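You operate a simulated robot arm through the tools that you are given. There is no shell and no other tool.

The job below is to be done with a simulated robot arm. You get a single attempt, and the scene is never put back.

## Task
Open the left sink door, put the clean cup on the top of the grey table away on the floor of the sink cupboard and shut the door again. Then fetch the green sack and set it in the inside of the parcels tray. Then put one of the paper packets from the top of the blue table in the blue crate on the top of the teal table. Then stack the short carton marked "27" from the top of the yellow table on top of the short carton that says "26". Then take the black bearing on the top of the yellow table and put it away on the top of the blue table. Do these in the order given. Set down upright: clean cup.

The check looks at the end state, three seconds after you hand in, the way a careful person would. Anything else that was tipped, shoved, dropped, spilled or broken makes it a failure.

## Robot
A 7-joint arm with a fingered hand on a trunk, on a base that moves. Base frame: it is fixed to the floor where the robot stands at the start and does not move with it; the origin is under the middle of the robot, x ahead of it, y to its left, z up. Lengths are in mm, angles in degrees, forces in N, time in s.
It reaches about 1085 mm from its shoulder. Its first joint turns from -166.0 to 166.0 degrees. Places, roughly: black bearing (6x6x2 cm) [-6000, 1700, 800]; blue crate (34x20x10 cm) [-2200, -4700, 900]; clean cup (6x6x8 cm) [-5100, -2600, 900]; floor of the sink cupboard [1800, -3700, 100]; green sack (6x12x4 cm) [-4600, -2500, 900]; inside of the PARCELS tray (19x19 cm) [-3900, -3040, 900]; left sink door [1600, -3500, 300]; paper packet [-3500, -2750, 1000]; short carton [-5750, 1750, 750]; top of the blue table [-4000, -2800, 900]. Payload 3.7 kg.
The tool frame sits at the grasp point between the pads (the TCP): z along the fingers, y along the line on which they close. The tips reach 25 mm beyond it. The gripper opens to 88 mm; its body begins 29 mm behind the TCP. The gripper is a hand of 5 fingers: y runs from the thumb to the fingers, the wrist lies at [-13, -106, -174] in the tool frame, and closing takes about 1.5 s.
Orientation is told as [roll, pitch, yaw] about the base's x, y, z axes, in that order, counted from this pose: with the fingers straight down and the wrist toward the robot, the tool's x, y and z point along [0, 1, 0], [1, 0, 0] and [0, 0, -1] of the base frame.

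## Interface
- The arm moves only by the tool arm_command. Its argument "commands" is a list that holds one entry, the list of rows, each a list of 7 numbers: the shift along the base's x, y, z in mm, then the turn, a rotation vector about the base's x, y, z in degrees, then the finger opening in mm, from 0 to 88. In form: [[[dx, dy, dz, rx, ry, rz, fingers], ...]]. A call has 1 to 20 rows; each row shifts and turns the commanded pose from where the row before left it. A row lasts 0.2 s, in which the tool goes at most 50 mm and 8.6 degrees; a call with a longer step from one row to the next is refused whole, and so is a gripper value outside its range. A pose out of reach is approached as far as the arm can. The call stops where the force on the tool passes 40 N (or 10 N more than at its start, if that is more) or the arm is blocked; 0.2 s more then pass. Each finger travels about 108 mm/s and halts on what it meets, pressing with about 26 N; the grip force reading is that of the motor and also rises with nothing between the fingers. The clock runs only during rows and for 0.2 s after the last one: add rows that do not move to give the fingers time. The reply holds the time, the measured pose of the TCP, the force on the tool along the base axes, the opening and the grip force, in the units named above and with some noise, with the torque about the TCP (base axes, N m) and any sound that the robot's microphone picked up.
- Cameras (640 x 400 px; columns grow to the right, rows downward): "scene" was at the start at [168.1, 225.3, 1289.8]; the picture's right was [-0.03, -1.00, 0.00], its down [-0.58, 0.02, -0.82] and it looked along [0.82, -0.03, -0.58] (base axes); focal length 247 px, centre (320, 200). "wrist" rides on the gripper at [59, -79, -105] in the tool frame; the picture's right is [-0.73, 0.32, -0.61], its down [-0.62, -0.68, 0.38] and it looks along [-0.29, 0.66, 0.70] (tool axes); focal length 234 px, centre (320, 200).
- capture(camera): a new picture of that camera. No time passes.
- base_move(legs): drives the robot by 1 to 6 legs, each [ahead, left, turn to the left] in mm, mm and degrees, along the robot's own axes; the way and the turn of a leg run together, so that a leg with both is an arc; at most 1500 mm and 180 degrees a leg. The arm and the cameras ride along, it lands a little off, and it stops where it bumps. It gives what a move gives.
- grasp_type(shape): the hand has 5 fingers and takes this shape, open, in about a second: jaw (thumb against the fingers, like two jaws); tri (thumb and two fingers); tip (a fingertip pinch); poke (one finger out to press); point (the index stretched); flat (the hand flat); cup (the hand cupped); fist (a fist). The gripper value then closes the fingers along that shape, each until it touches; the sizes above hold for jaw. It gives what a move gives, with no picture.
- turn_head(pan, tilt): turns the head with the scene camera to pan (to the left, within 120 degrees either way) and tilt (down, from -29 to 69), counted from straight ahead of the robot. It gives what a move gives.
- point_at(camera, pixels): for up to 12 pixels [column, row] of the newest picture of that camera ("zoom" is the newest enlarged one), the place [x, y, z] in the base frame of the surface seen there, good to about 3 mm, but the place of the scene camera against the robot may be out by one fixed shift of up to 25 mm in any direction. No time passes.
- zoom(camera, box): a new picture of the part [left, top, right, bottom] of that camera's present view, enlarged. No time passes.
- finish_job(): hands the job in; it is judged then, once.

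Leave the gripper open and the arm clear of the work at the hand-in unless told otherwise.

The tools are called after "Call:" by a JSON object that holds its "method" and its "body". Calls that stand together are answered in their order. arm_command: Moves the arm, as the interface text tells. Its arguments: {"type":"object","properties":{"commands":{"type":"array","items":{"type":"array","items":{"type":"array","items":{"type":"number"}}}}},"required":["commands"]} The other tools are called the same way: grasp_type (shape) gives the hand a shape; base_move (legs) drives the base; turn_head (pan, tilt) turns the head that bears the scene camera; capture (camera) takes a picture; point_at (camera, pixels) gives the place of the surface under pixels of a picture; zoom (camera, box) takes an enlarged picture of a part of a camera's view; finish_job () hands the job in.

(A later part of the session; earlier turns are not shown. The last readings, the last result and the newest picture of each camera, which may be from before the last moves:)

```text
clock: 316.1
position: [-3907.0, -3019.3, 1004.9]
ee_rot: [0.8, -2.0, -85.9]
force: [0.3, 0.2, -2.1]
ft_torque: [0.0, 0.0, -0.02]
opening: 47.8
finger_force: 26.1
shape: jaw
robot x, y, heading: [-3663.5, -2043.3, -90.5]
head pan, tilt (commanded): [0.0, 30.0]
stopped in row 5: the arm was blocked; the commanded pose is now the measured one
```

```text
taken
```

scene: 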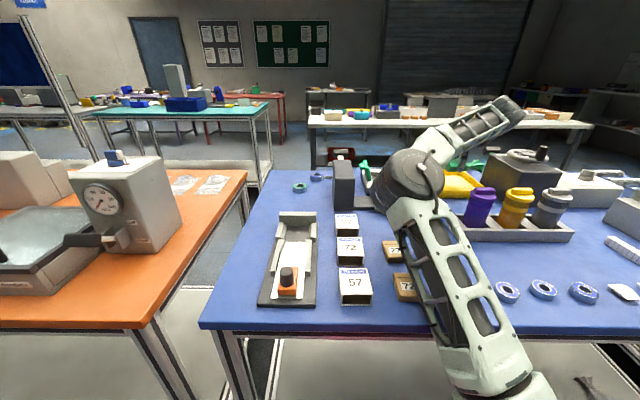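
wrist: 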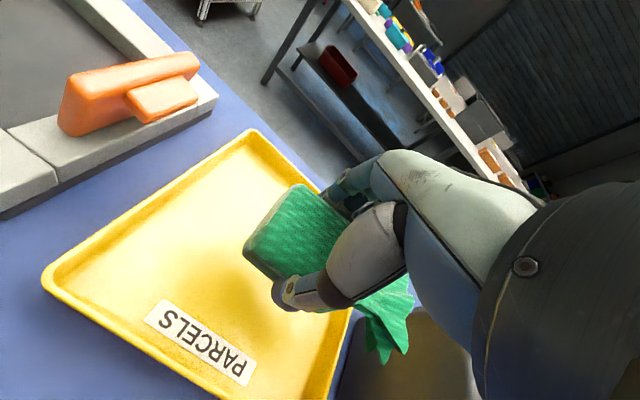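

The arm was blocked — something touched, likely the elbow near the grey box. I stop and look closely before moving.

Call:
{"method": "zoom", "body": {"camera": "scene", "box": [310, 120, 510, 260]}}

Call:
{"method": "point_at", "body": {"camera": "scene", "pixels": [[410, 170], [385, 190], [400, 205], [380, 200], [375, 165], [343, 185], [350, 205], [415, 205], [375, 205]]}}

```text
2.86 times, centred on (410, 190) of scene
```

zoom: 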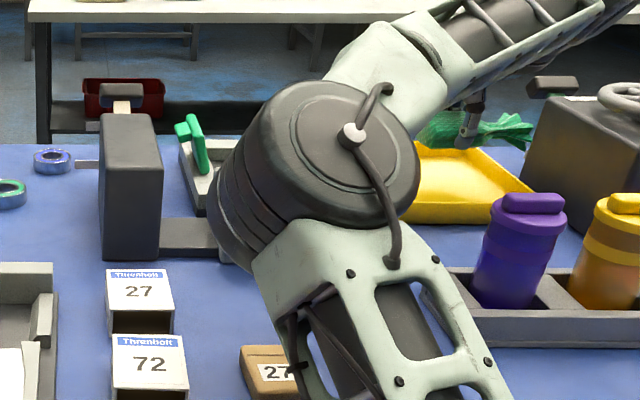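

```text
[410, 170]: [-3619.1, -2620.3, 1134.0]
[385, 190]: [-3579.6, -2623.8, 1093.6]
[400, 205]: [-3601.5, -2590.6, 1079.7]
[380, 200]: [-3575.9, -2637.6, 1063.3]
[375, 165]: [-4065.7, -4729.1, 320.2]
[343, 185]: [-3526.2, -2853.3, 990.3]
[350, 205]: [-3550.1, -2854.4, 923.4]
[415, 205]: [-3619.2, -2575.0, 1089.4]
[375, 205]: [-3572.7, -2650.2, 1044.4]
```

The elbow itself is well above everything (z≈1090+). I measure the forearm end near (510,105), the wheel machine, and upper-arm points to find the contact.

Call:
{"method": "point_at", "body": {"camera": "scene", "pixels": [[513, 108], [505, 120], [490, 130], [450, 150], [478, 150], [480, 165], [500, 180], [515, 160], [535, 155], [440, 280], [470, 340], [520, 375]]}}

Call:
{"method": "zoom", "body": {"camera": "scene", "box": [430, 80, 590, 200]}}

Call:
{"method": "point_at", "body": {"camera": "wrist", "pixels": [[400, 370], [360, 340], [345, 370], [440, 390], [250, 135], [50, 280], [350, 320], [410, 330]]}}

```text
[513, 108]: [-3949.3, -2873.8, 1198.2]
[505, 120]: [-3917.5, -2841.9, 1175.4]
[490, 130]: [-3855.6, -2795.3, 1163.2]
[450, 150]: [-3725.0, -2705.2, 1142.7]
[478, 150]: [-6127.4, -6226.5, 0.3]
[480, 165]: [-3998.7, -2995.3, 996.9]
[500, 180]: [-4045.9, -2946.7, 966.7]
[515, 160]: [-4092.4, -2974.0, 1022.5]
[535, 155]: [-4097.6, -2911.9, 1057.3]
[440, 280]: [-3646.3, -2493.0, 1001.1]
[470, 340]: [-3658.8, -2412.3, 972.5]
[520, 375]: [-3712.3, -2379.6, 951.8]
```

```text
3.33 times, centred on (510, 140) of scene
```

zoom: 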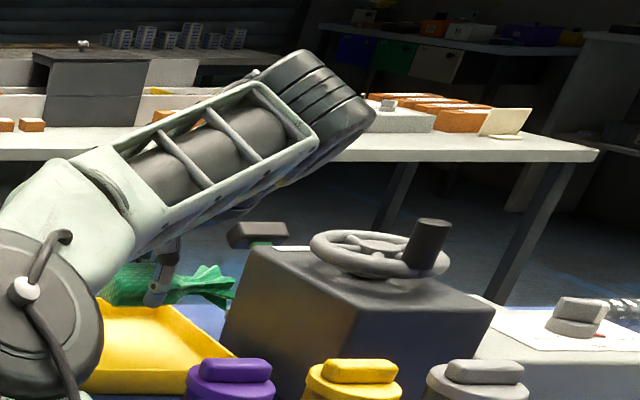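

```text
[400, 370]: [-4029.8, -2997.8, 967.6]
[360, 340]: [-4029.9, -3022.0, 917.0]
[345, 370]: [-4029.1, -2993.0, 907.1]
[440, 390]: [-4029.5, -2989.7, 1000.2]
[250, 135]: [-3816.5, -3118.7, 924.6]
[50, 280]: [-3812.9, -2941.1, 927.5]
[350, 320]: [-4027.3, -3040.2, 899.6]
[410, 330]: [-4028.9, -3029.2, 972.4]
```

The likely contact is the low-lying upper arm on the table's front edge (its surface there is only ~1000 high, and it is thick). I raise the hand back up first.

Call:
{"method": "arm_command", "body": {"commands": [[[0, 1, 25, 0, 0, 0, 30], [0, 1, 25, 0, 0, 0, 30], [0, 2, 30, 0, 0, 0, 30], [0, 2, 30, 0, 0, 0, 30], [0, 3, 30, 0, 0, 0, 30], [0, 3, 30, 0, 0, 0, 30], [0, 0, 0, 0, 0, 0, 30]]]}}

Call:
{"method": "capture", "body": {"camera": "scene"}}

Call:
{"method": "capture", "body": {"camera": "wrist"}}

```text
clock: 317.7
position: [-3907.0, -3021.5, 1151.7]
ee_rot: [0.4, -0.5, -85.8]
force: [0.6, -0.3, -2.6]
ft_torque: [0.01, -0.02, -0.03]
opening: 47.6
finger_force: 26.4
shape: jaw
robot x, y, heading: [-3664.1, -2047.0, -90.5]
head pan, tilt (commanded): [0.0, 30.0]
```

```text
taken
```

scene: 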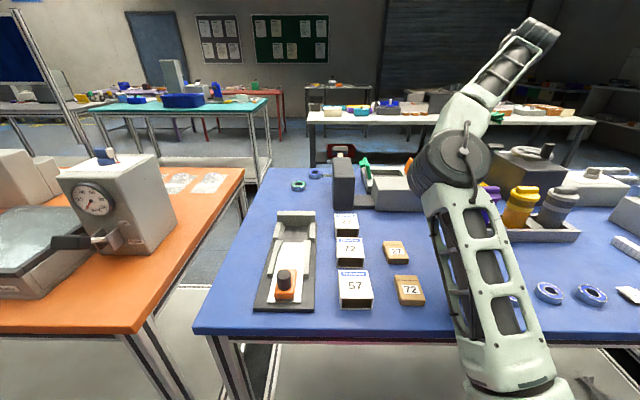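

```text
taken
```

wrist: 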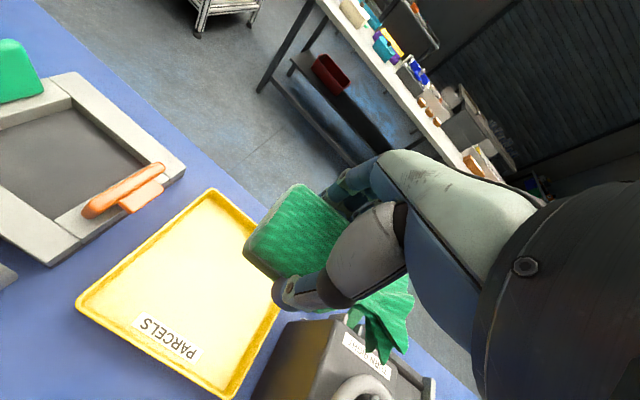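

Nothing on the table has moved. I back the base 95 mm and straighten it, then turn the hand to about yaw -50 while re-extending.

Call:
{"method": "base_move", "body": {"legs": [[-95, 0, 0.6]]}}

Call:
{"method": "arm_command", "body": {"commands": [[[2, -5, 5, 0, 0, 7, 30], [2, -5, 5, 0, 0, 7, 30], [2, -5, 5, 0, 0, 7, 30], [2, -5, 5, 0, 0, 7, 30], [2, -5, 5, 0, 0, 7, 30], [0, 0, 0, 0, 0, 0, 30]]]}}

Call:
{"method": "capture", "body": {"camera": "scene"}}

```text
clock: 318.8
position: [-3896.7, -2929.6, 1153.4]
ee_rot: [0.4, -0.5, -85.3]
force: [0.9, -1.6, -1.6]
ft_torque: [0.0, 0.0, 0.02]
opening: 47.5
finger_force: 26.0
shape: jaw
robot x, y, heading: [-3662.4, -1951.0, -89.5]
head pan, tilt (commanded): [0.0, 30.0]
```

```text
clock: 320.2
position: [-3776.2, -2943.6, 1168.9]
ee_rot: [0.5, -0.5, -57.1]
force: [-0.1, 0.4, -1.9]
ft_torque: [0.01, -0.03, 0.01]
opening: 47.9
finger_force: 26.0
shape: jaw
out of reach, approached as far as the arm can: row 1, 2, 3, 4, 5
robot x, y, heading: [-3661.7, -1953.0, -89.6]
head pan, tilt (commanded): [0.0, 30.0]
```

```text
taken
```

scene: 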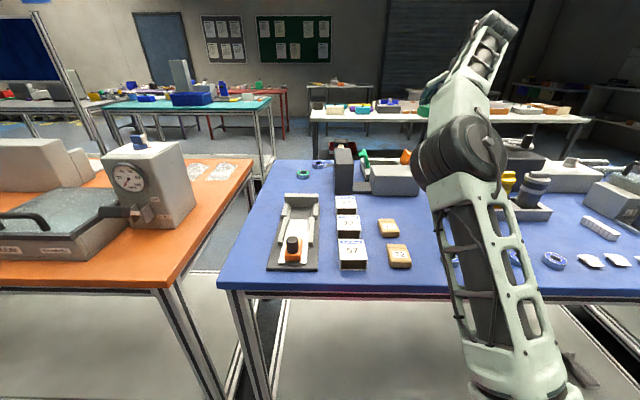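

The arm was over-stretched at that height. I lower to about z=1080 (still above everything here) and move back over the tray.

Call:
{"method": "arm_command", "body": {"commands": [[[0, 0, -30, 0, 0, 0, 30], [0, 0, -30, 0, 0, 0, 30], [-20, -5, -25, 0, 0, 0, 30], [-25, -10, 0, 0, 0, 0, 30], [-25, -10, 0, 0, 0, 0, 30], [-25, -15, 0, 0, 0, 0, 30], [0, 0, 0, 0, 0, 0, 30]]]}}

Call:
{"method": "capture", "body": {"camera": "scene"}}

Call:
{"method": "capture", "body": {"camera": "wrist"}}

```text
clock: 321.8
position: [-3837.0, -2963.9, 1084.2]
ee_rot: [0.5, -0.5, -57.3]
force: [-0.4, 0.1, -2.7]
ft_torque: [0.03, -0.01, 0.03]
opening: 47.7
finger_force: 26.1
shape: jaw
out of reach, approached as far as the arm can: row 5, 6
robot x, y, heading: [-3663.3, -1949.1, -89.8]
head pan, tilt (commanded): [0.0, 30.0]
```

```text
taken
```

scene: 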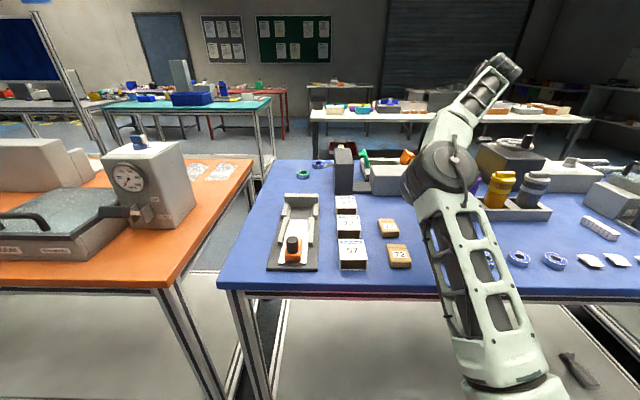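

```text
taken
```

wrist: 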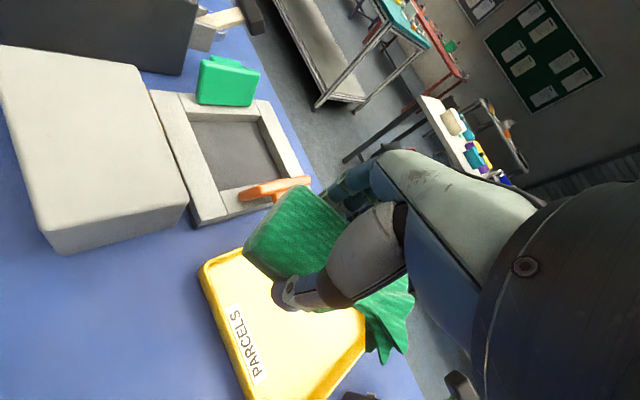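

The arm runs out of reach at this height on this side; the front approach is cramped by the bottles and the table edge. The tray is at the table's back edge, so approaching from behind could be much easier — and I must go there later anyway. I measure the white and teal tables behind.

Call:
{"method": "point_at", "body": {"camera": "scene", "pixels": [[400, 120], [560, 125], [350, 113], [320, 160], [220, 105], [260, 110], [130, 110], [350, 145], [270, 165], [300, 160], [180, 165], [240, 158]]}}

Call:
{"method": "turn_head", "body": {"pan": 35, "tilt": 20}}

Call:
{"method": "capture", "body": {"camera": "scene"}}

```text
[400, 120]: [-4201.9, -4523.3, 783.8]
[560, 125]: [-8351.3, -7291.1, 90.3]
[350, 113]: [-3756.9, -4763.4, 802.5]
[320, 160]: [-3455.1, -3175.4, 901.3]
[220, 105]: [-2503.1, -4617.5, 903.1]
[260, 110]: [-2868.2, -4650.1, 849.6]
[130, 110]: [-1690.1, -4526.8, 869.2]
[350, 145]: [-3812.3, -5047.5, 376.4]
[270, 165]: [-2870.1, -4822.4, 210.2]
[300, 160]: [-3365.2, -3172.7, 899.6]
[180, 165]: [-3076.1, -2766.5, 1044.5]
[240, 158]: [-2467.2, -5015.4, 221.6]
```

```text
clock: 322.9
position: [-3837.9, -2963.7, 1083.8]
ee_rot: [0.5, -0.5, -57.3]
force: [-0.3, 0.3, -1.5]
ft_torque: [0.02, 0.01, 0.03]
opening: 47.8
finger_force: 26.4
shape: jaw
robot x, y, heading: [-3660.8, -1952.1, -89.9]
head pan, tilt (commanded): [35.0, 20.0]
```

```text
taken
```

scene: 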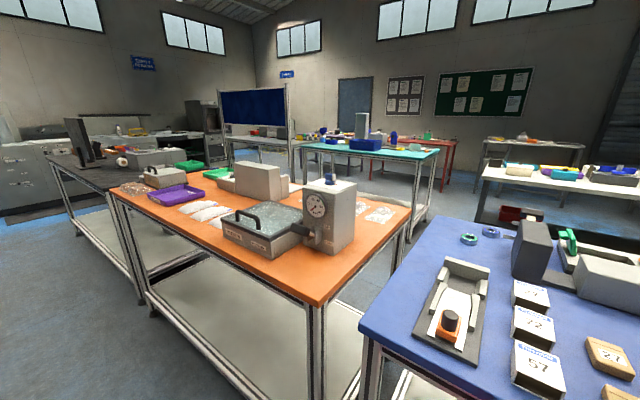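

The back aisle lies between y≈-3180 and y≈-4500, wide enough. I look toward the far end (-x) to see if I can pass around the grey table there.

Call:
{"method": "turn_head", "body": {"pan": -70, "tilt": 15}}

Call:
{"method": "capture", "body": {"camera": "scene"}}

```text
clock: 324.7
position: [-3838.2, -2965.2, 1083.0]
ee_rot: [0.4, -0.5, -57.4]
force: [-0.4, -0.1, -2.1]
ft_torque: [0.0, -0.02, -0.01]
opening: 47.6
finger_force: 26.1
shape: jaw
robot x, y, heading: [-3661.3, -1948.6, -89.8]
head pan, tilt (commanded): [-70.0, 15.0]
```

```text
taken
```

scene: 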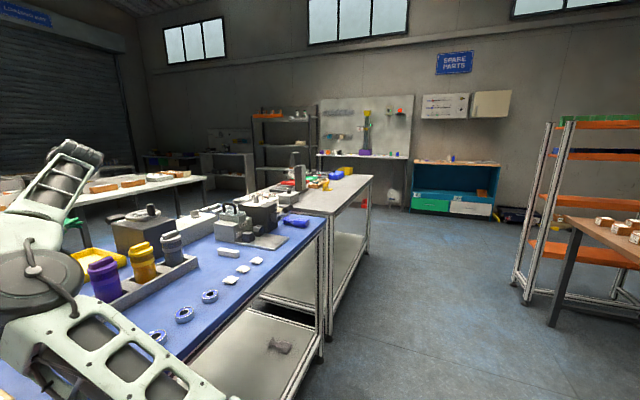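

There's open floor at the far end. I measure: grey table end (372,180), drawers (440,205), shelf foot, wall table (400,157), and the white table's end (205,180).

Call:
{"method": "point_at", "body": {"camera": "scene", "pixels": [[372, 178], [362, 245], [430, 205], [480, 210], [385, 200], [320, 160], [203, 178], [180, 215], [250, 185], [400, 250], [345, 170], [515, 290]]}}

```text
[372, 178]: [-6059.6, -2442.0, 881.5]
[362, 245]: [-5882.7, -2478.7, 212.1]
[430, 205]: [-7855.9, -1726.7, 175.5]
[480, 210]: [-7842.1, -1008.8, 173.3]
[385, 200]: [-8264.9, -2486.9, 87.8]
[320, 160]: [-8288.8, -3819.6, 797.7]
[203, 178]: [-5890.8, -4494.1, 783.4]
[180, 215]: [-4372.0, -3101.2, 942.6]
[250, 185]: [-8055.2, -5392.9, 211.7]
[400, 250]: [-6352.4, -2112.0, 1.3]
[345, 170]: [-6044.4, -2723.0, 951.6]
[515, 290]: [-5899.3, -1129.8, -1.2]
```

The far end is wide open (x from -6100 to -7850). I'll carry the sack around and place it from behind. First I retract the arm, turning the hand left so that the elbow goes to the right.

Call:
{"method": "arm_command", "body": {"commands": [[[5, 15, 25, 0, 0, 4, 30], [10, 25, 25, 0, 0, 4, 30], [15, 30, 20, 0, 0, 5, 30], [15, 35, 10, 0, 0, 5, 30], [15, 35, 5, 0, 0, 5, 30], [15, 35, 5, 0, 0, 5, 30], [0, 0, 0, 0, 0, 0, 30]]]}}

Call:
{"method": "turn_head", "body": {"pan": -10, "tilt": 35}}

Call:
{"method": "capture", "body": {"camera": "scene"}}

```text
clock: 326.3
position: [-3755.2, -2790.2, 1177.8]
ee_rot: [0.5, -0.5, -29.2]
force: [-0.3, 0.4, -1.9]
ft_torque: [-0.01, -0.03, 0.0]
opening: 47.7
finger_force: 26.2
shape: jaw
out of reach, approached as far as the arm can: row 1
robot x, y, heading: [-3660.2, -1954.5, -89.6]
head pan, tilt (commanded): [-70.0, 15.0]
```

```text
clock: 327.6
position: [-3755.7, -2790.3, 1177.9]
ee_rot: [0.5, -0.4, -29.3]
force: [0.6, 0.0, -2.3]
ft_torque: [-0.02, 0.04, 0.03]
opening: 47.8
finger_force: 26.0
shape: jaw
robot x, y, heading: [-3661.4, -1948.2, -89.9]
head pan, tilt (commanded): [-10.0, 35.0]
```

```text
taken
```

scene: 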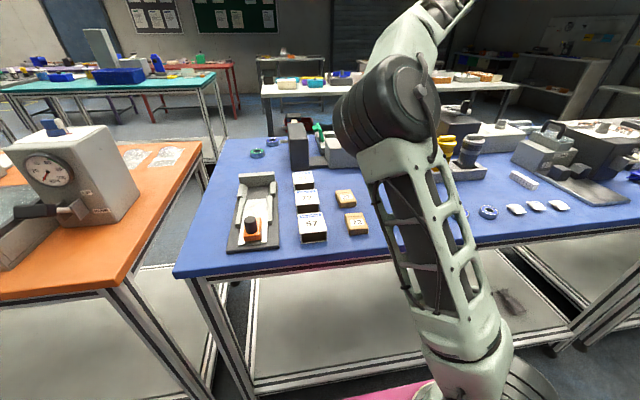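

I continue retracting with the hand turning, and watch the elbow.

Call:
{"method": "arm_command", "body": {"commands": [[[15, 30, 0, 0, 0, 6, 30], [15, 30, 0, 0, 0, 6, 30], [15, 30, 0, 0, 0, 6, 30], [15, 30, 0, 0, 0, 6, 30], [15, 30, 0, 0, 0, 6, 30], [0, 0, 0, 0, 0, 0, 30]]]}}

Call:
{"method": "capture", "body": {"camera": "scene"}}

```text
clock: 329.0
position: [-3677.9, -2637.6, 1177.6]
ee_rot: [0.5, -0.5, 0.8]
force: [0.3, 0.4, -1.6]
ft_torque: [0.03, -0.01, 0.0]
opening: 47.6
finger_force: 26.1
shape: jaw
robot x, y, heading: [-3663.2, -1952.4, -89.8]
head pan, tilt (commanded): [-10.0, 35.0]
```

```text
taken
```

scene: 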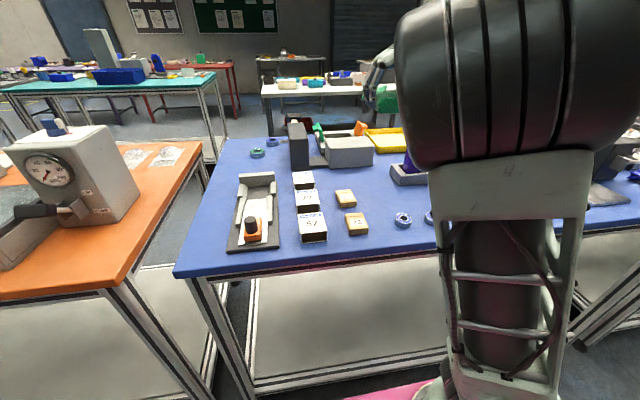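

Arm is compact with the elbow near the centre. I back up 100 mm, turn right to face -x, and drive down the aisle toward the far end.

Call:
{"method": "base_move", "body": {"legs": [[-100, 0, 0], [0, 0, -90], [1500, 0, 0]]}}

Call:
{"method": "turn_head", "body": {"pan": 0, "tilt": 25}}

Call:
{"method": "capture", "body": {"camera": "scene"}}

```text
clock: 341.0
position: [-5863.8, -1889.4, 1177.7]
ee_rot: [0.4, -0.6, -87.6]
force: [-0.3, 0.0, -2.2]
ft_torque: [-0.03, 0.0, -0.01]
opening: 47.3
finger_force: 26.4
shape: jaw
robot x, y, heading: [-5174.5, -1884.8, -178.1]
head pan, tilt (commanded): [-10.0, 35.0]
```

```text
clock: 341.7
position: [-5864.1, -1889.6, 1178.2]
ee_rot: [0.5, -0.5, -87.6]
force: [0.2, -0.9, -1.6]
ft_torque: [0.0, 0.0, 0.01]
opening: 47.4
finger_force: 26.0
shape: jaw
robot x, y, heading: [-5175.7, -1884.6, -178.0]
head pan, tilt (commanded): [0.0, 25.0]
```

```text
taken
```

scene: 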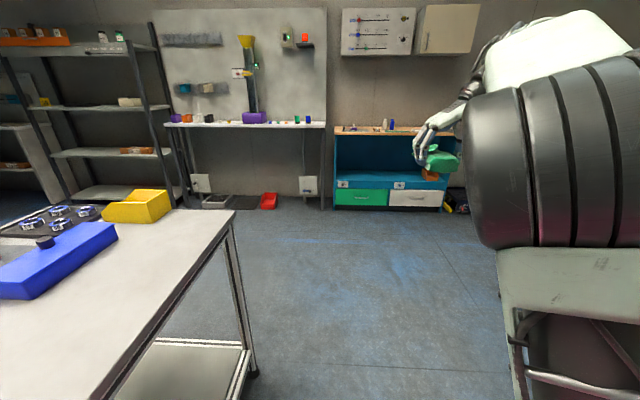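

Open floor ahead. I drive 1500 more, then turn left to face -y and look.

Call:
{"method": "base_move", "body": {"legs": [[1500, 0, 0], [0, 0, 88]]}}

Call:
{"method": "capture", "body": {"camera": "scene"}}

```text
clock: 353.0
position: [-6712.9, -2598.8, 1177.3]
ee_rot: [0.5, -0.5, 0.1]
force: [-0.2, 0.0, -1.5]
ft_torque: [-0.01, 0.0, 0.04]
opening: 47.3
finger_force: 25.9
shape: jaw
robot x, y, heading: [-6686.8, -1910.0, -90.4]
head pan, tilt (commanded): [0.0, 25.0]
```

```text
taken
```

scene: 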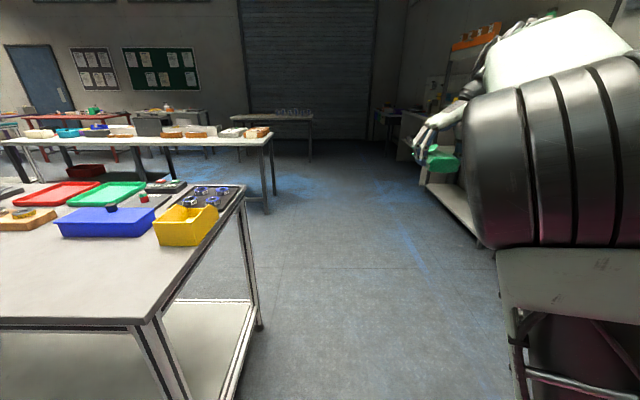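

Clear. I drive 1900 mm in -y, then turn left to face +x along the back aisle.

Call:
{"method": "base_move", "body": {"legs": [[1500, 0, 0], [430, 0, 0], [0, 0, 90.4]]}}

Call:
{"method": "capture", "body": {"camera": "scene"}}

```text
clock: 366.7
position: [-6004.0, -3847.2, 1178.5]
ee_rot: [0.5, -0.4, 92.9]
force: [-0.5, 0.9, -1.8]
ft_torque: [0.03, 0.01, -0.02]
opening: 47.3
finger_force: 26.2
shape: jaw
robot x, y, heading: [-6692.8, -3858.7, 2.5]
head pan, tilt (commanded): [0.0, 25.0]
```

```text
taken
```

scene: 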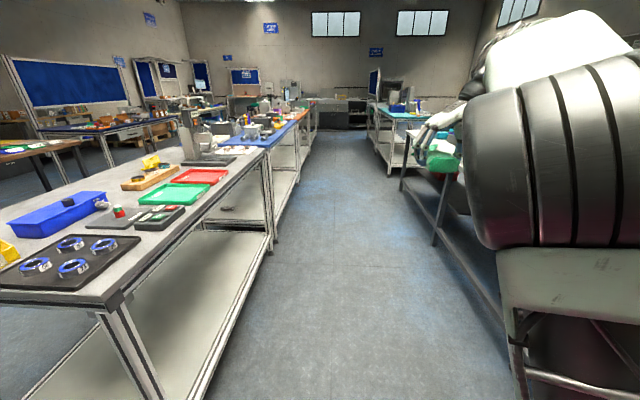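

The back aisle is free. I straighten the heading and drive 2750 mm along it, then turn left to face +y (the blue table's back).

Call:
{"method": "base_move", "body": {"legs": [[0, 0, -2.3], [1500, 0, 0], [1250, 0, 0]]}}

Call:
{"method": "capture", "body": {"camera": "scene"}}

```text
clock: 380.3
position: [-3282.2, -3889.0, 1178.6]
ee_rot: [0.4, -0.7, 90.0]
force: [0.2, 1.1, -2.1]
ft_torque: [0.01, -0.01, -0.01]
opening: 47.5
finger_force: 26.0
shape: jaw
robot x, y, heading: [-3968.2, -3865.1, -0.4]
head pan, tilt (commanded): [0.0, 25.0]
```

```text
taken
```

scene: 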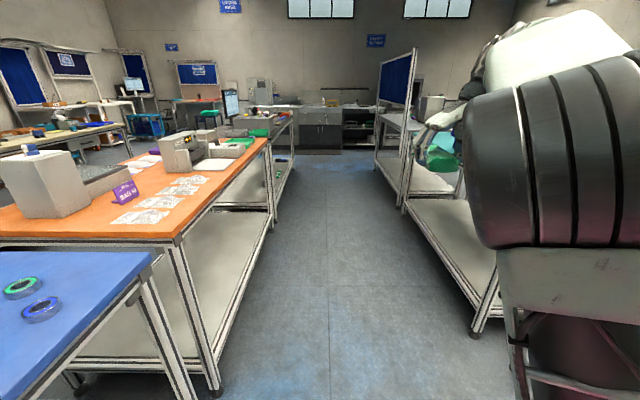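

I turn left 90° to face the back of the blue table.

Call:
{"method": "base_move", "body": {"legs": [[0, 0, 90.4]]}}

Call:
{"method": "turn_head", "body": {"pan": 0, "tilt": 35}}

Call:
{"method": "capture", "body": {"camera": "scene"}}

Call:
{"method": "capture", "body": {"camera": "wrist"}}

```text
clock: 384.6
position: [-3963.0, -3177.9, 1178.8]
ee_rot: [0.6, -0.6, -178.5]
force: [0.2, -0.4, -2.5]
ft_torque: [0.06, -0.01, 0.02]
opening: 47.5
finger_force: 26.1
shape: jaw
robot x, y, heading: [-3969.5, -3867.1, 90.9]
head pan, tilt (commanded): [0.0, 25.0]
```

```text
clock: 385.3
position: [-3963.6, -3178.6, 1177.8]
ee_rot: [0.5, -0.4, -178.5]
force: [-0.3, -0.6, -2.2]
ft_torque: [-0.02, 0.01, 0.0]
opening: 47.4
finger_force: 25.5
shape: jaw
robot x, y, heading: [-3969.4, -3862.2, 90.8]
head pan, tilt (commanded): [0.0, 35.0]
```

```text
taken
```

scene: 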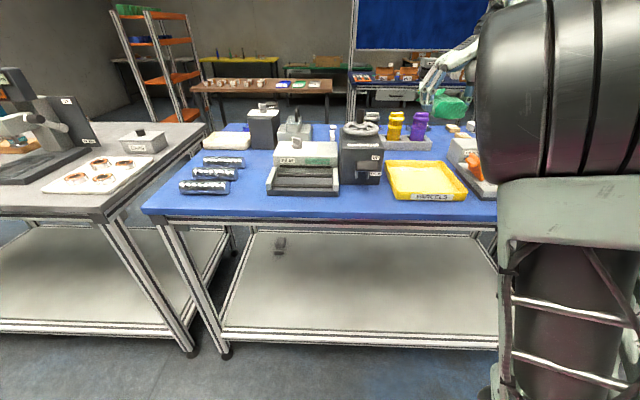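

```text
taken
```

wrist: 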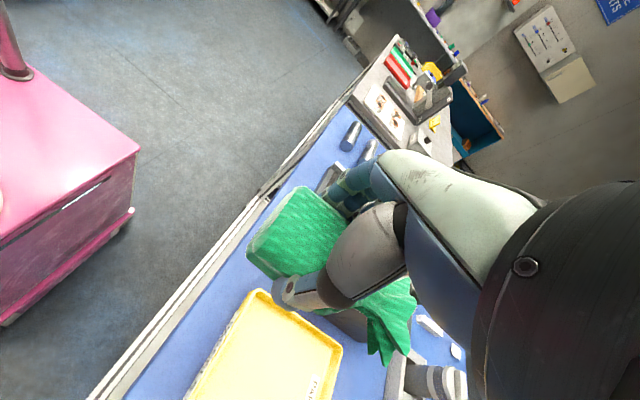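

Excellent: from here the tray, labelled PARCELS on this side, is near the edge. I move the base 100 mm ahead and position the sack over the tray at (-3907,-3053).

Call:
{"method": "base_move", "body": {"legs": [[100, 0, 0]]}}

Call:
{"method": "arm_command", "body": {"commands": [[[20, 8, 0, 0, 0, 0, 30], [20, 8, 0, 0, 0, 0, 30], [15, 8, 0, 0, 0, -1, 30], [0, 0, 0, 0, 0, 0, 30]]]}}

Call:
{"method": "capture", "body": {"camera": "scene"}}

Call:
{"method": "capture", "body": {"camera": "wrist"}}

```text
clock: 386.4
position: [-3963.6, -3077.8, 1178.5]
ee_rot: [0.5, -0.6, -178.5]
force: [-0.6, 0.2, -2.3]
ft_torque: [0.01, -0.01, -0.01]
opening: 47.8
finger_force: 25.9
shape: jaw
robot x, y, heading: [-3971.6, -3764.1, 91.0]
head pan, tilt (commanded): [0.0, 35.0]
```

```text
clock: 387.4
position: [-3907.8, -3051.5, 1177.0]
ee_rot: [0.4, -0.5, -179.6]
force: [0.0, -0.4, -1.4]
ft_torque: [0.0, 0.02, 0.01]
opening: 47.5
finger_force: 26.4
shape: jaw
robot x, y, heading: [-3970.6, -3761.6, 91.1]
head pan, tilt (commanded): [0.0, 35.0]
```

```text
taken
```

scene: 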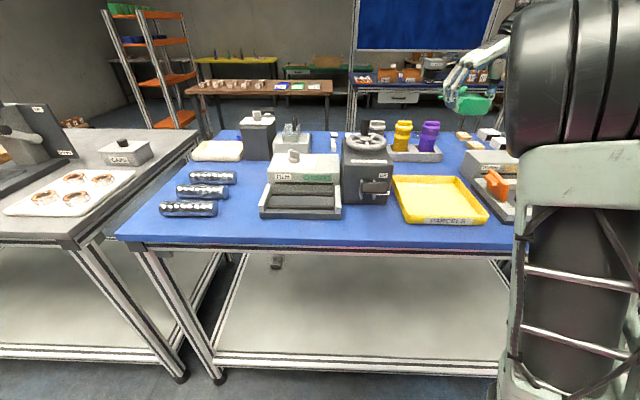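

```text
taken
```

wrist: 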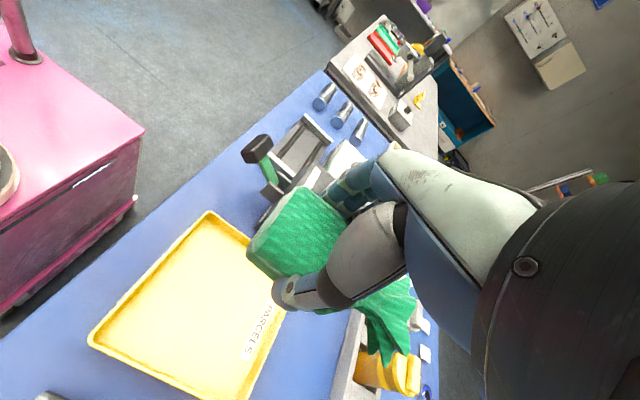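

I re-measure the tray with the wrist camera to make sure of its place relative to the hand.

Call:
{"method": "point_at", "body": {"camera": "wrist", "pixels": [[208, 213], [91, 338], [243, 396], [255, 250], [180, 300], [262, 330], [220, 250], [283, 318], [262, 145], [300, 130]]}}

```text
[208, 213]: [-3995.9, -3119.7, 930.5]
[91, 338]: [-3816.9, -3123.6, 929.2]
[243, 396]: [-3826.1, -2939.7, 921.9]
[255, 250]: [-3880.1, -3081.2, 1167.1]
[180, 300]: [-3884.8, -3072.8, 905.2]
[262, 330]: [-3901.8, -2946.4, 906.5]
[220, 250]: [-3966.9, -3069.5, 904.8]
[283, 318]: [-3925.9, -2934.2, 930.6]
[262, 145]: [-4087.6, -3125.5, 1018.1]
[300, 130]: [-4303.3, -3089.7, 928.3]
```

The tray is where expected: centre (-3906,-3029). I descend to z≈1000 and check the arm.

Call:
{"method": "arm_command", "body": {"commands": [[[0, 0, -35, 0, 0, 0, 30], [0, 0, -35, 0, 0, 0, 30], [0, 0, -35, 0, 0, 0, 30], [0, 0, -35, 0, 0, 0, 30], [0, 0, -35, 0, 0, 0, 30], [0, 0, 0, 0, 0, 0, 30]]]}}

Call:
{"method": "capture", "body": {"camera": "scene"}}

Call:
{"method": "capture", "body": {"camera": "wrist"}}

```text
clock: 388.8
position: [-3908.0, -3052.2, 1001.9]
ee_rot: [0.5, -0.5, -179.6]
force: [-1.0, 0.1, -1.9]
ft_torque: [0.0, -0.04, 0.0]
opening: 47.4
finger_force: 25.8
shape: jaw
robot x, y, heading: [-3972.3, -3763.6, 90.9]
head pan, tilt (commanded): [0.0, 35.0]
```

```text
taken
```

scene: 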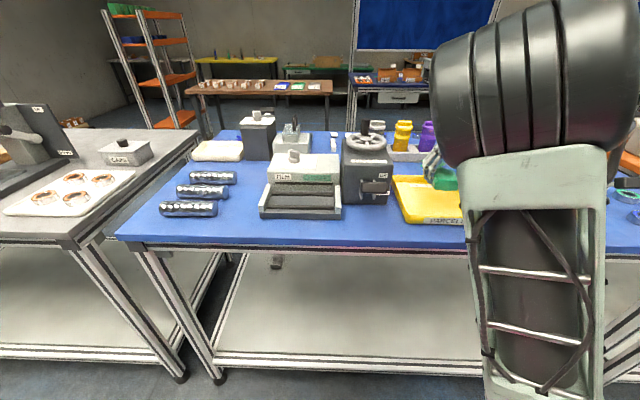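

```text
taken
```

wrist: 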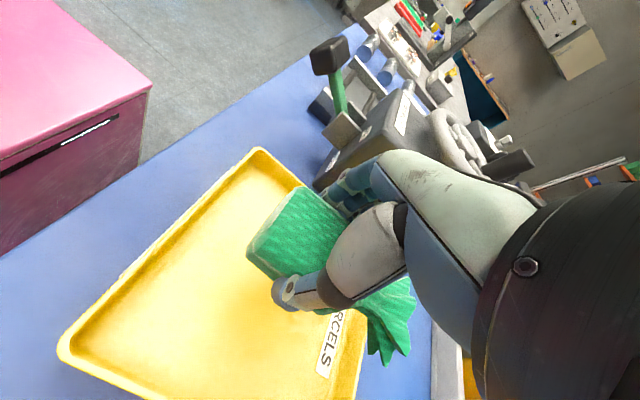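

Elbow stays up, all clear. I lower the sack into the tray, finely at the end.

Call:
{"method": "arm_command", "body": {"commands": [[[0, 0, -20, 0, 0, 0, 30], [0, 0, -20, 0, 0, 0, 30], [0, 0, -12, 0, 0, 0, 30], [0, 0, -5, 0, 0, 0, 30], [0, 0, 0, 0, 0, 0, 30]]]}}

Call:
{"method": "arm_command", "body": {"commands": [[[0, 0, -2, 0, 0, 0, 30], [0, 0, -2, 0, 0, 0, 30], [0, 0, 0, 0, 0, 0, 30]]]}}

Call:
{"method": "capture", "body": {"camera": "wrist"}}

```text
clock: 390.0
position: [-3908.7, -3052.4, 944.5]
ee_rot: [0.5, -0.5, -179.6]
force: [0.1, -1.0, -1.9]
ft_torque: [-0.01, 0.01, 0.03]
opening: 47.5
finger_force: 25.8
shape: jaw
robot x, y, heading: [-3972.5, -3765.2, 90.9]
head pan, tilt (commanded): [0.0, 35.0]
```

```text
clock: 390.8
position: [-3906.7, -3052.1, 941.6]
ee_rot: [0.6, -0.6, -179.5]
force: [0.3, -0.6, -1.7]
ft_torque: [0.02, -0.01, 0.04]
opening: 47.6
finger_force: 26.1
shape: jaw
robot x, y, heading: [-3971.2, -3761.1, 90.9]
head pan, tilt (commanded): [0.0, 35.0]
```

```text
taken
```

wrist: 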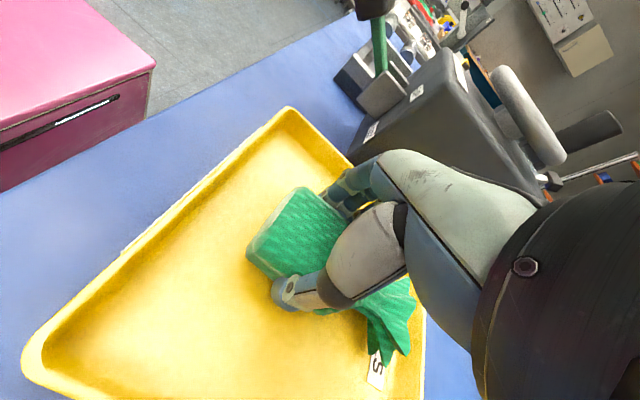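

The weight (-1.7 N) still hangs. I lower millimetre by millimetre.

Call:
{"method": "arm_command", "body": {"commands": [[[0, 0, -1.5, 0, 0, 0, 30], [0, 0, -1.5, 0, 0, 0, 30], [0, 0, 0, 0, 0, 0, 30]]]}}

Call:
{"method": "arm_command", "body": {"commands": [[[0, 0, -1.5, 0, 0, 0, 30], [0, 0, -1.5, 0, 0, 0, 30], [0, 0, 0, 0, 0, 0, 30]]]}}

```text
clock: 391.6
position: [-3908.6, -3052.6, 939.8]
ee_rot: [0.4, -0.7, -179.7]
force: [-1.0, 0.2, -0.5]
ft_torque: [-0.02, -0.05, 0.0]
opening: 47.6
finger_force: 25.5
shape: jaw
robot x, y, heading: [-3972.3, -3761.5, 91.0]
head pan, tilt (commanded): [0.0, 35.0]
```

```text
clock: 392.4
position: [-3908.5, -3053.0, 937.7]
ee_rot: [0.4, -0.7, -179.6]
force: [0.4, 2.5, 19.3]
ft_torque: [0.07, -0.08, 0.03]
opening: 47.7
finger_force: 25.8
shape: jaw
robot x, y, heading: [-3968.5, -3762.9, 90.9]
head pan, tilt (commanded): [0.0, 35.0]
```

The sack rests on the tray floor (19 N up). I ease 1 mm and open the hand.

Call:
{"method": "arm_command", "body": {"commands": [[[0, 0, 1.2, 0, 0, 0, 46], [0, 0, 0, 0, 0, 0, 54], [0, 0, 0, 0, 0, 0, 62], [0, 0, 0, 0, 0, 0, 72], [0, 0, 0, 0, 0, 0, 82], [0, 0, 0, 0, 0, 0, 82]]]}}

Call:
{"method": "capture", "body": {"camera": "wrist"}}

```text
clock: 393.8
position: [-3908.1, -3052.6, 937.5]
ee_rot: [0.5, -0.6, -179.6]
force: [0.3, 0.2, -0.1]
ft_torque: [-0.04, 0.03, 0.01]
opening: 81.8
finger_force: 0.0
shape: jaw
robot x, y, heading: [-3968.2, -3762.8, 90.9]
head pan, tilt (commanded): [0.0, 35.0]
```

```text
taken
```

wrist: 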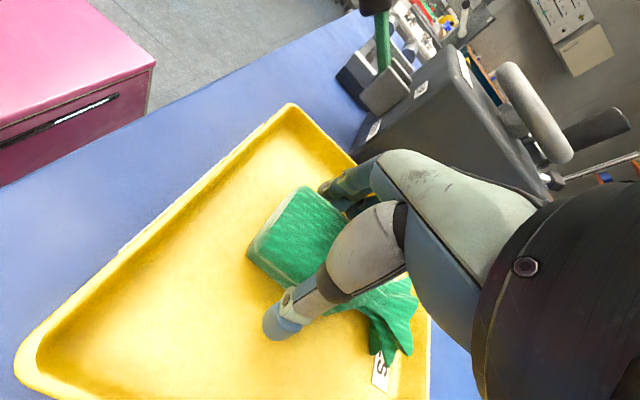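

The sack lies in the tray, fingers free. I raise the hand straight up and look.

Call:
{"method": "arm_command", "body": {"commands": [[[0, 0, 15, 0, 0, 0, 82], [0, 0, 25, 0, 0, 0, 82], [0, 0, 35, 0, 0, 0, 82], [0, 0, 40, 0, 0, 0, 82], [0, 0, 40, 0, 0, 0, 82], [0, 0, 40, 0, 0, 0, 82], [0, 0, 40, 0, 0, 0, 82], [0, 0, 0, 0, 0, 0, 82]]]}}

Call:
{"method": "capture", "body": {"camera": "wrist"}}

Call:
{"method": "capture", "body": {"camera": "scene"}}

```text
clock: 395.6
position: [-3910.4, -3055.5, 1171.8]
ee_rot: [0.5, -0.7, -179.6]
force: [0.3, -2.1, -0.6]
ft_torque: [0.04, -0.01, 0.0]
opening: 81.8
finger_force: 0.0
shape: jaw
robot x, y, heading: [-3968.6, -3767.1, 91.0]
head pan, tilt (commanded): [0.0, 35.0]
```

```text
taken
```

wrist: 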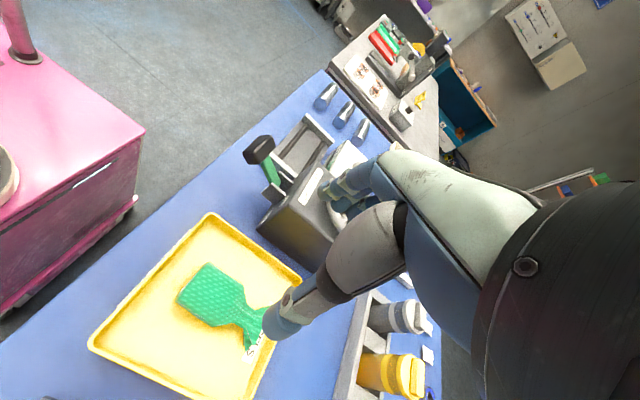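

```text
taken
```

scene: 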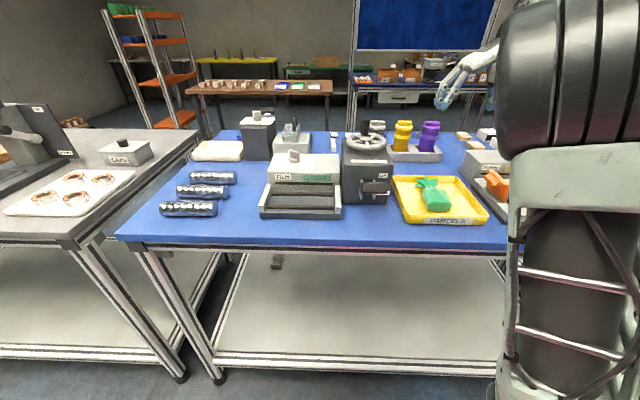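

The green sack lies in the PARCELS tray. From here I look back-right to preview the teal table and the blue crate.

Call:
{"method": "turn_head", "body": {"pan": -120, "tilt": 15}}

Call:
{"method": "capture", "body": {"camera": "scene"}}

Call:
{"method": "zoom", "body": {"camera": "scene", "box": [200, 100, 440, 250]}}

```text
clock: 397.6
position: [-3910.1, -3054.4, 1173.2]
ee_rot: [0.5, -0.6, -179.5]
force: [-0.2, -0.7, 0.9]
ft_torque: [-0.05, 0.01, -0.02]
opening: 81.7
finger_force: 0.0
shape: jaw
robot x, y, heading: [-3972.6, -3761.9, 91.0]
head pan, tilt (commanded): [-120.0, 15.0]
```

```text
taken
```

scene: 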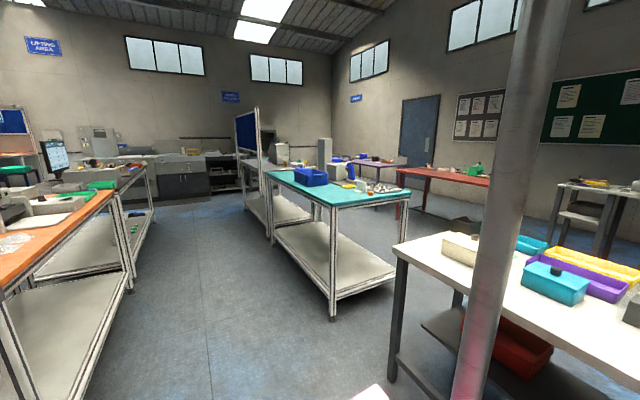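

```text
2.67 times, centred on (320, 175) of scene
```

zoom: 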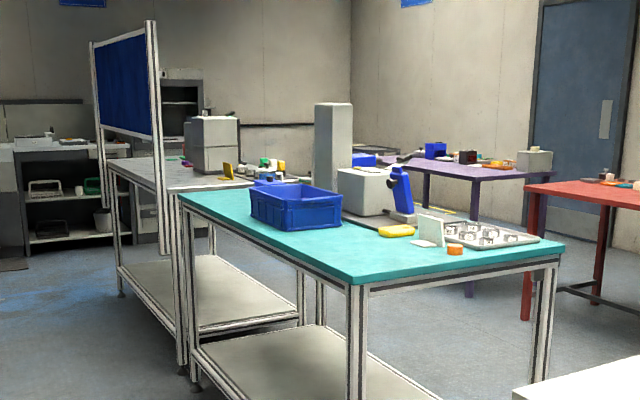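

The blue crate stands near the aisle-side edge of the teal table. Now for the packet I return to the front aisle by the known route: back up, turn to face -x, drive.

Call:
{"method": "base_move", "body": {"legs": [[-100, 0, 0], [0, 0, 89], [1500, 0, 0], [1220, 0, 0]]}}

Call:
{"method": "turn_head", "body": {"pan": 0, "tilt": 25}}

Call:
{"method": "capture", "body": {"camera": "scene"}}

```text
clock: 415.3
position: [-7379.3, -3855.6, 1172.9]
ee_rot: [0.6, -0.6, -90.4]
force: [1.1, 0.3, -0.7]
ft_torque: [-0.04, -0.05, 0.05]
opening: 81.7
finger_force: 0.1
shape: jaw
robot x, y, heading: [-6671.1, -3924.5, -179.9]
head pan, tilt (commanded): [-120.0, 15.0]
```

```text
clock: 417.3
position: [-7378.8, -3855.0, 1173.0]
ee_rot: [0.5, -0.5, -90.4]
force: [0.6, -0.7, 0.2]
ft_torque: [0.01, 0.05, -0.01]
opening: 81.8
finger_force: 0.0
shape: jaw
robot x, y, heading: [-6671.2, -3927.1, -179.8]
head pan, tilt (commanded): [0.0, 25.0]
```

```text
taken
```

scene: 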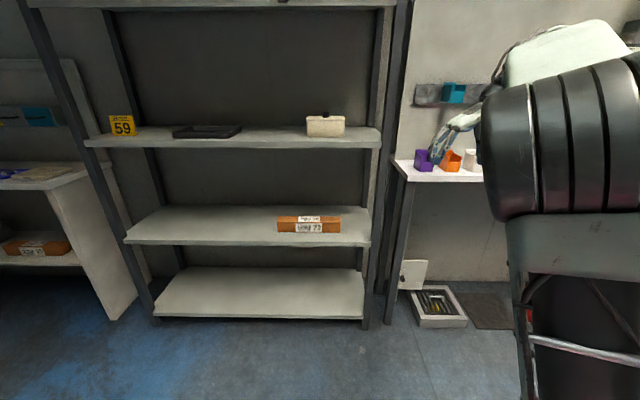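

From here I strafe right 2020 mm to the front aisle line, then reverse 1500 mm along it.

Call:
{"method": "base_move", "body": {"legs": [[0, -1500, 0], [0, -530, 0]]}}

Call:
{"method": "base_move", "body": {"legs": [[-1500, 0, 0], [-1450, 0, 0]]}}

Call:
{"method": "turn_head", "body": {"pan": 70, "tilt": 30}}

Call:
{"method": "capture", "body": {"camera": "scene"}}

```text
clock: 427.4
position: [-7364.6, -1815.4, 1172.1]
ee_rot: [0.4, -0.5, -91.0]
force: [-0.7, 0.8, -1.1]
ft_torque: [-0.02, -0.04, -0.01]
opening: 81.8
finger_force: 0.0
shape: jaw
robot x, y, heading: [-6658.7, -1893.1, 179.4]
head pan, tilt (commanded): [0.0, 25.0]
```

```text
clock: 441.8
position: [-4390.3, -1862.5, 1172.4]
ee_rot: [0.5, -0.6, -91.4]
force: [0.4, -0.2, -0.2]
ft_torque: [0.0, 0.0, 0.03]
opening: 81.8
finger_force: 0.1
shape: jaw
robot x, y, heading: [-3681.7, -1940.5, 179.1]
head pan, tilt (commanded): [0.0, 25.0]
```

```text
clock: 443.2
position: [-4390.7, -1861.9, 1173.0]
ee_rot: [0.5, -0.6, -91.3]
force: [-0.6, -0.1, -0.1]
ft_torque: [0.0, 0.0, 0.01]
opening: 81.5
finger_force: 0.0
shape: jaw
robot x, y, heading: [-3683.7, -1945.2, 179.0]
head pan, tilt (commanded): [70.0, 30.0]
```

```text
taken
```

scene: 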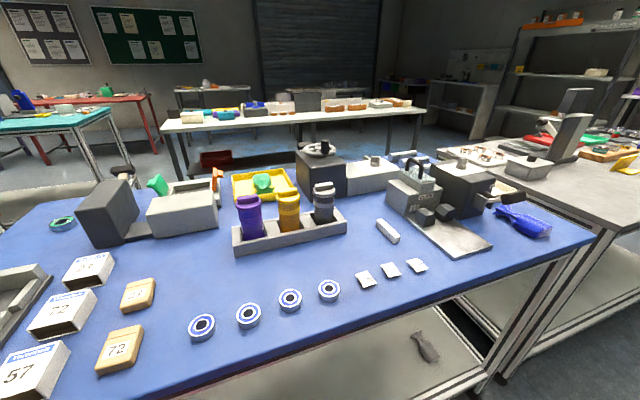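

The sack rests in the tray; packets "27" and "72" are at the left front. I turn left 91° to face the table.

Call:
{"method": "base_move", "body": {"legs": [[0, 60, 91]]}}

Call:
{"method": "turn_head", "body": {"pan": 15, "tilt": 40}}

Call:
{"method": "capture", "body": {"camera": "scene"}}

Call:
{"method": "capture", "body": {"camera": "wrist"}}

```text
clock: 447.5
position: [-3714.5, -2691.3, 1172.0]
ee_rot: [0.4, -0.6, -0.2]
force: [-0.4, 0.1, -0.8]
ft_torque: [-0.01, 0.01, -0.02]
opening: 81.8
finger_force: 0.1
shape: jaw
robot x, y, heading: [-3646.1, -1982.1, -89.9]
head pan, tilt (commanded): [70.0, 30.0]
```

```text
clock: 448.7
position: [-3713.7, -2691.2, 1173.2]
ee_rot: [0.4, -0.6, -0.2]
force: [0.8, -0.3, -0.5]
ft_torque: [0.01, -0.01, -0.02]
opening: 82.0
finger_force: 0.1
shape: jaw
robot x, y, heading: [-3644.8, -1983.6, -89.7]
head pan, tilt (commanded): [15.0, 40.0]
```

```text
taken
```

scene: 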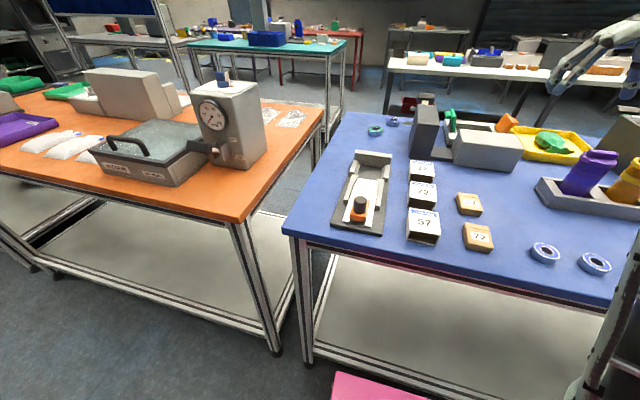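

```text
taken
```

wrist: 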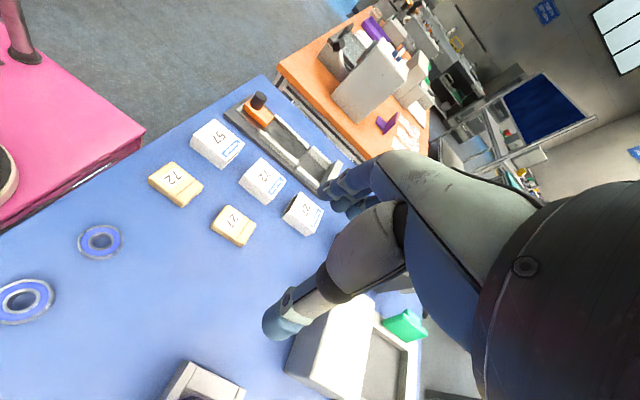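

Both packets are in the wrist view: "72" at (176,184), "27" at (233,226). I zoom and measure.

Call:
{"method": "zoom", "body": {"camera": "wrist", "box": [130, 150, 280, 260]}}

```text
3.64 times, centred on (205, 205) of wrist
```

zoom: 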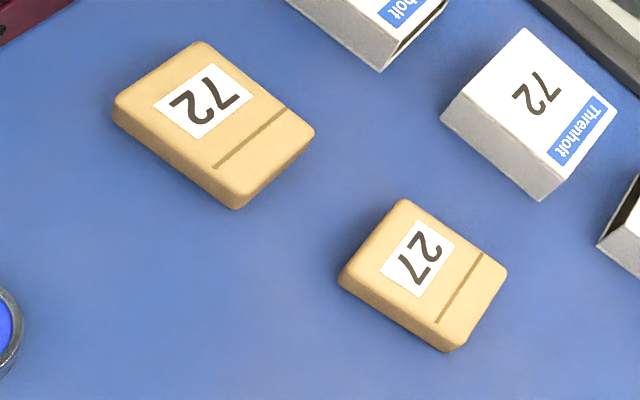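

Call:
{"method": "point_at", "body": {"camera": "zoom", "pixels": [[200, 48], [118, 100], [308, 130], [235, 190], [405, 205], [345, 270], [500, 270], [455, 335], [205, 115], [415, 275], [445, 110], [380, 65]]}}

```text
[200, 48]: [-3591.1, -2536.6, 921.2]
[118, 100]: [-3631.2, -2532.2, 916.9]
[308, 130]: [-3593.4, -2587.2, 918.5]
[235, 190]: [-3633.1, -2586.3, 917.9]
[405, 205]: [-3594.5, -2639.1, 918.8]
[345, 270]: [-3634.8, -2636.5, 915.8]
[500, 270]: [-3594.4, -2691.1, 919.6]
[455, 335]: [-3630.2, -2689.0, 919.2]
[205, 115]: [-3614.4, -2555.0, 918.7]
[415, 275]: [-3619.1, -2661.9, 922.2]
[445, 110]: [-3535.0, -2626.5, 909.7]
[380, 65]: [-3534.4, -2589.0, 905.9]
```

Packet "27": centre (-3614,-2664), 42 mm wide in x, top z≈920. I move above it (closing line along x already) and descend to z≈1000.

Call:
{"method": "arm_command", "body": {"commands": [[[25, 7, 0, 0, 0, 0, 72], [25, 7, 0, 0, 0, 0, 72], [25, 7, 0, 0, 0, 0, 72], [25, 6, -20, 0, 0, 0, 72], [0, 0, -40, 0, 0, 0, 72], [0, 0, -40, 0, 0, 0, 72], [0, 0, -40, 0, 0, 0, 72], [0, 0, -30, 0, 0, 0, 72], [0, 0, 0, 0, 0, 0, 72]]]}}

Call:
{"method": "capture", "body": {"camera": "wrist"}}

Call:
{"method": "capture", "body": {"camera": "scene"}}

```text
clock: 450.7
position: [-3614.9, -2663.5, 1001.6]
ee_rot: [0.5, -0.6, -0.3]
force: [1.2, 0.1, 0.4]
ft_torque: [0.01, 0.02, -0.01]
opening: 72.2
finger_force: 0.1
shape: jaw
robot x, y, heading: [-3643.2, -1985.6, -89.5]
head pan, tilt (commanded): [15.0, 40.0]
```

```text
taken
```

wrist: 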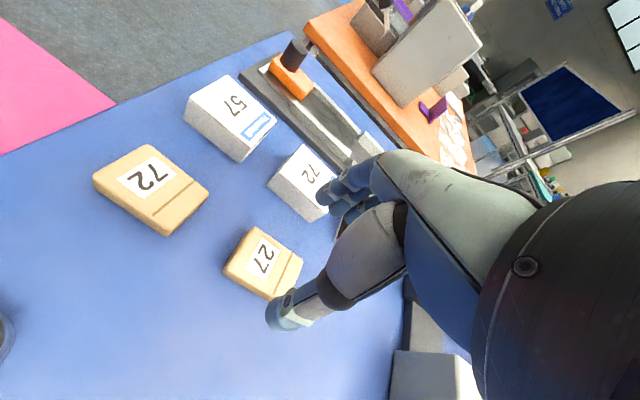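

```text
taken
```

scene: 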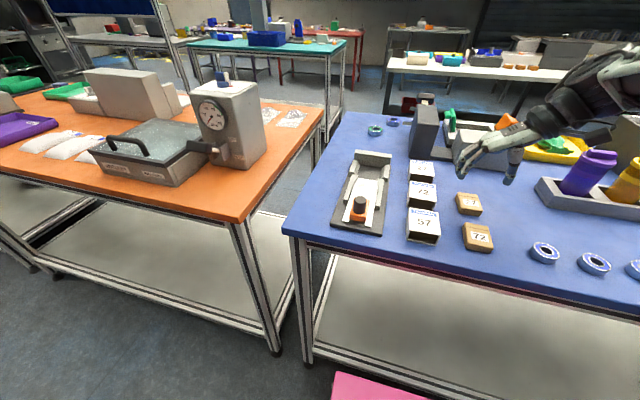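

I verify the packet's centre from this closer view.

Call:
{"method": "point_at", "body": {"camera": "wrist", "pixels": [[250, 229], [225, 265], [300, 262], [270, 293], [262, 260], [270, 185], [330, 215]]}}

Call:
{"method": "turn_head", "body": {"pan": -10, "tilt": 40}}

Call:
{"method": "capture", "body": {"camera": "scene"}}

```text
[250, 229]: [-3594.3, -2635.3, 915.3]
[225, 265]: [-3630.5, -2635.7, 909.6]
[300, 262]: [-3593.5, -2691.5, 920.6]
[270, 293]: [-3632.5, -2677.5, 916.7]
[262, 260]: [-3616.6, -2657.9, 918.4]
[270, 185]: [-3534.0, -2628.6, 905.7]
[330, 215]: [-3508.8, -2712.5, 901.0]
```

```text
clock: 451.6
position: [-3615.0, -2665.1, 1000.4]
ee_rot: [0.5, -0.7, -0.2]
force: [-0.1, 0.3, 0.1]
ft_torque: [-0.01, 0.03, -0.01]
opening: 72.1
finger_force: 0.0
shape: jaw
robot x, y, heading: [-3644.7, -1982.9, -90.2]
head pan, tilt (commanded): [-10.0, 40.0]
```

```text
taken
```

scene: 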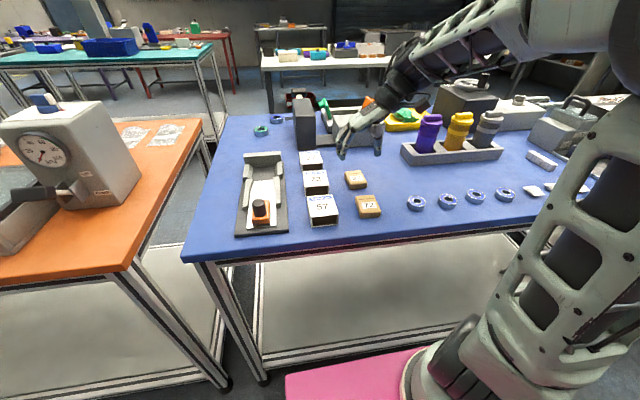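

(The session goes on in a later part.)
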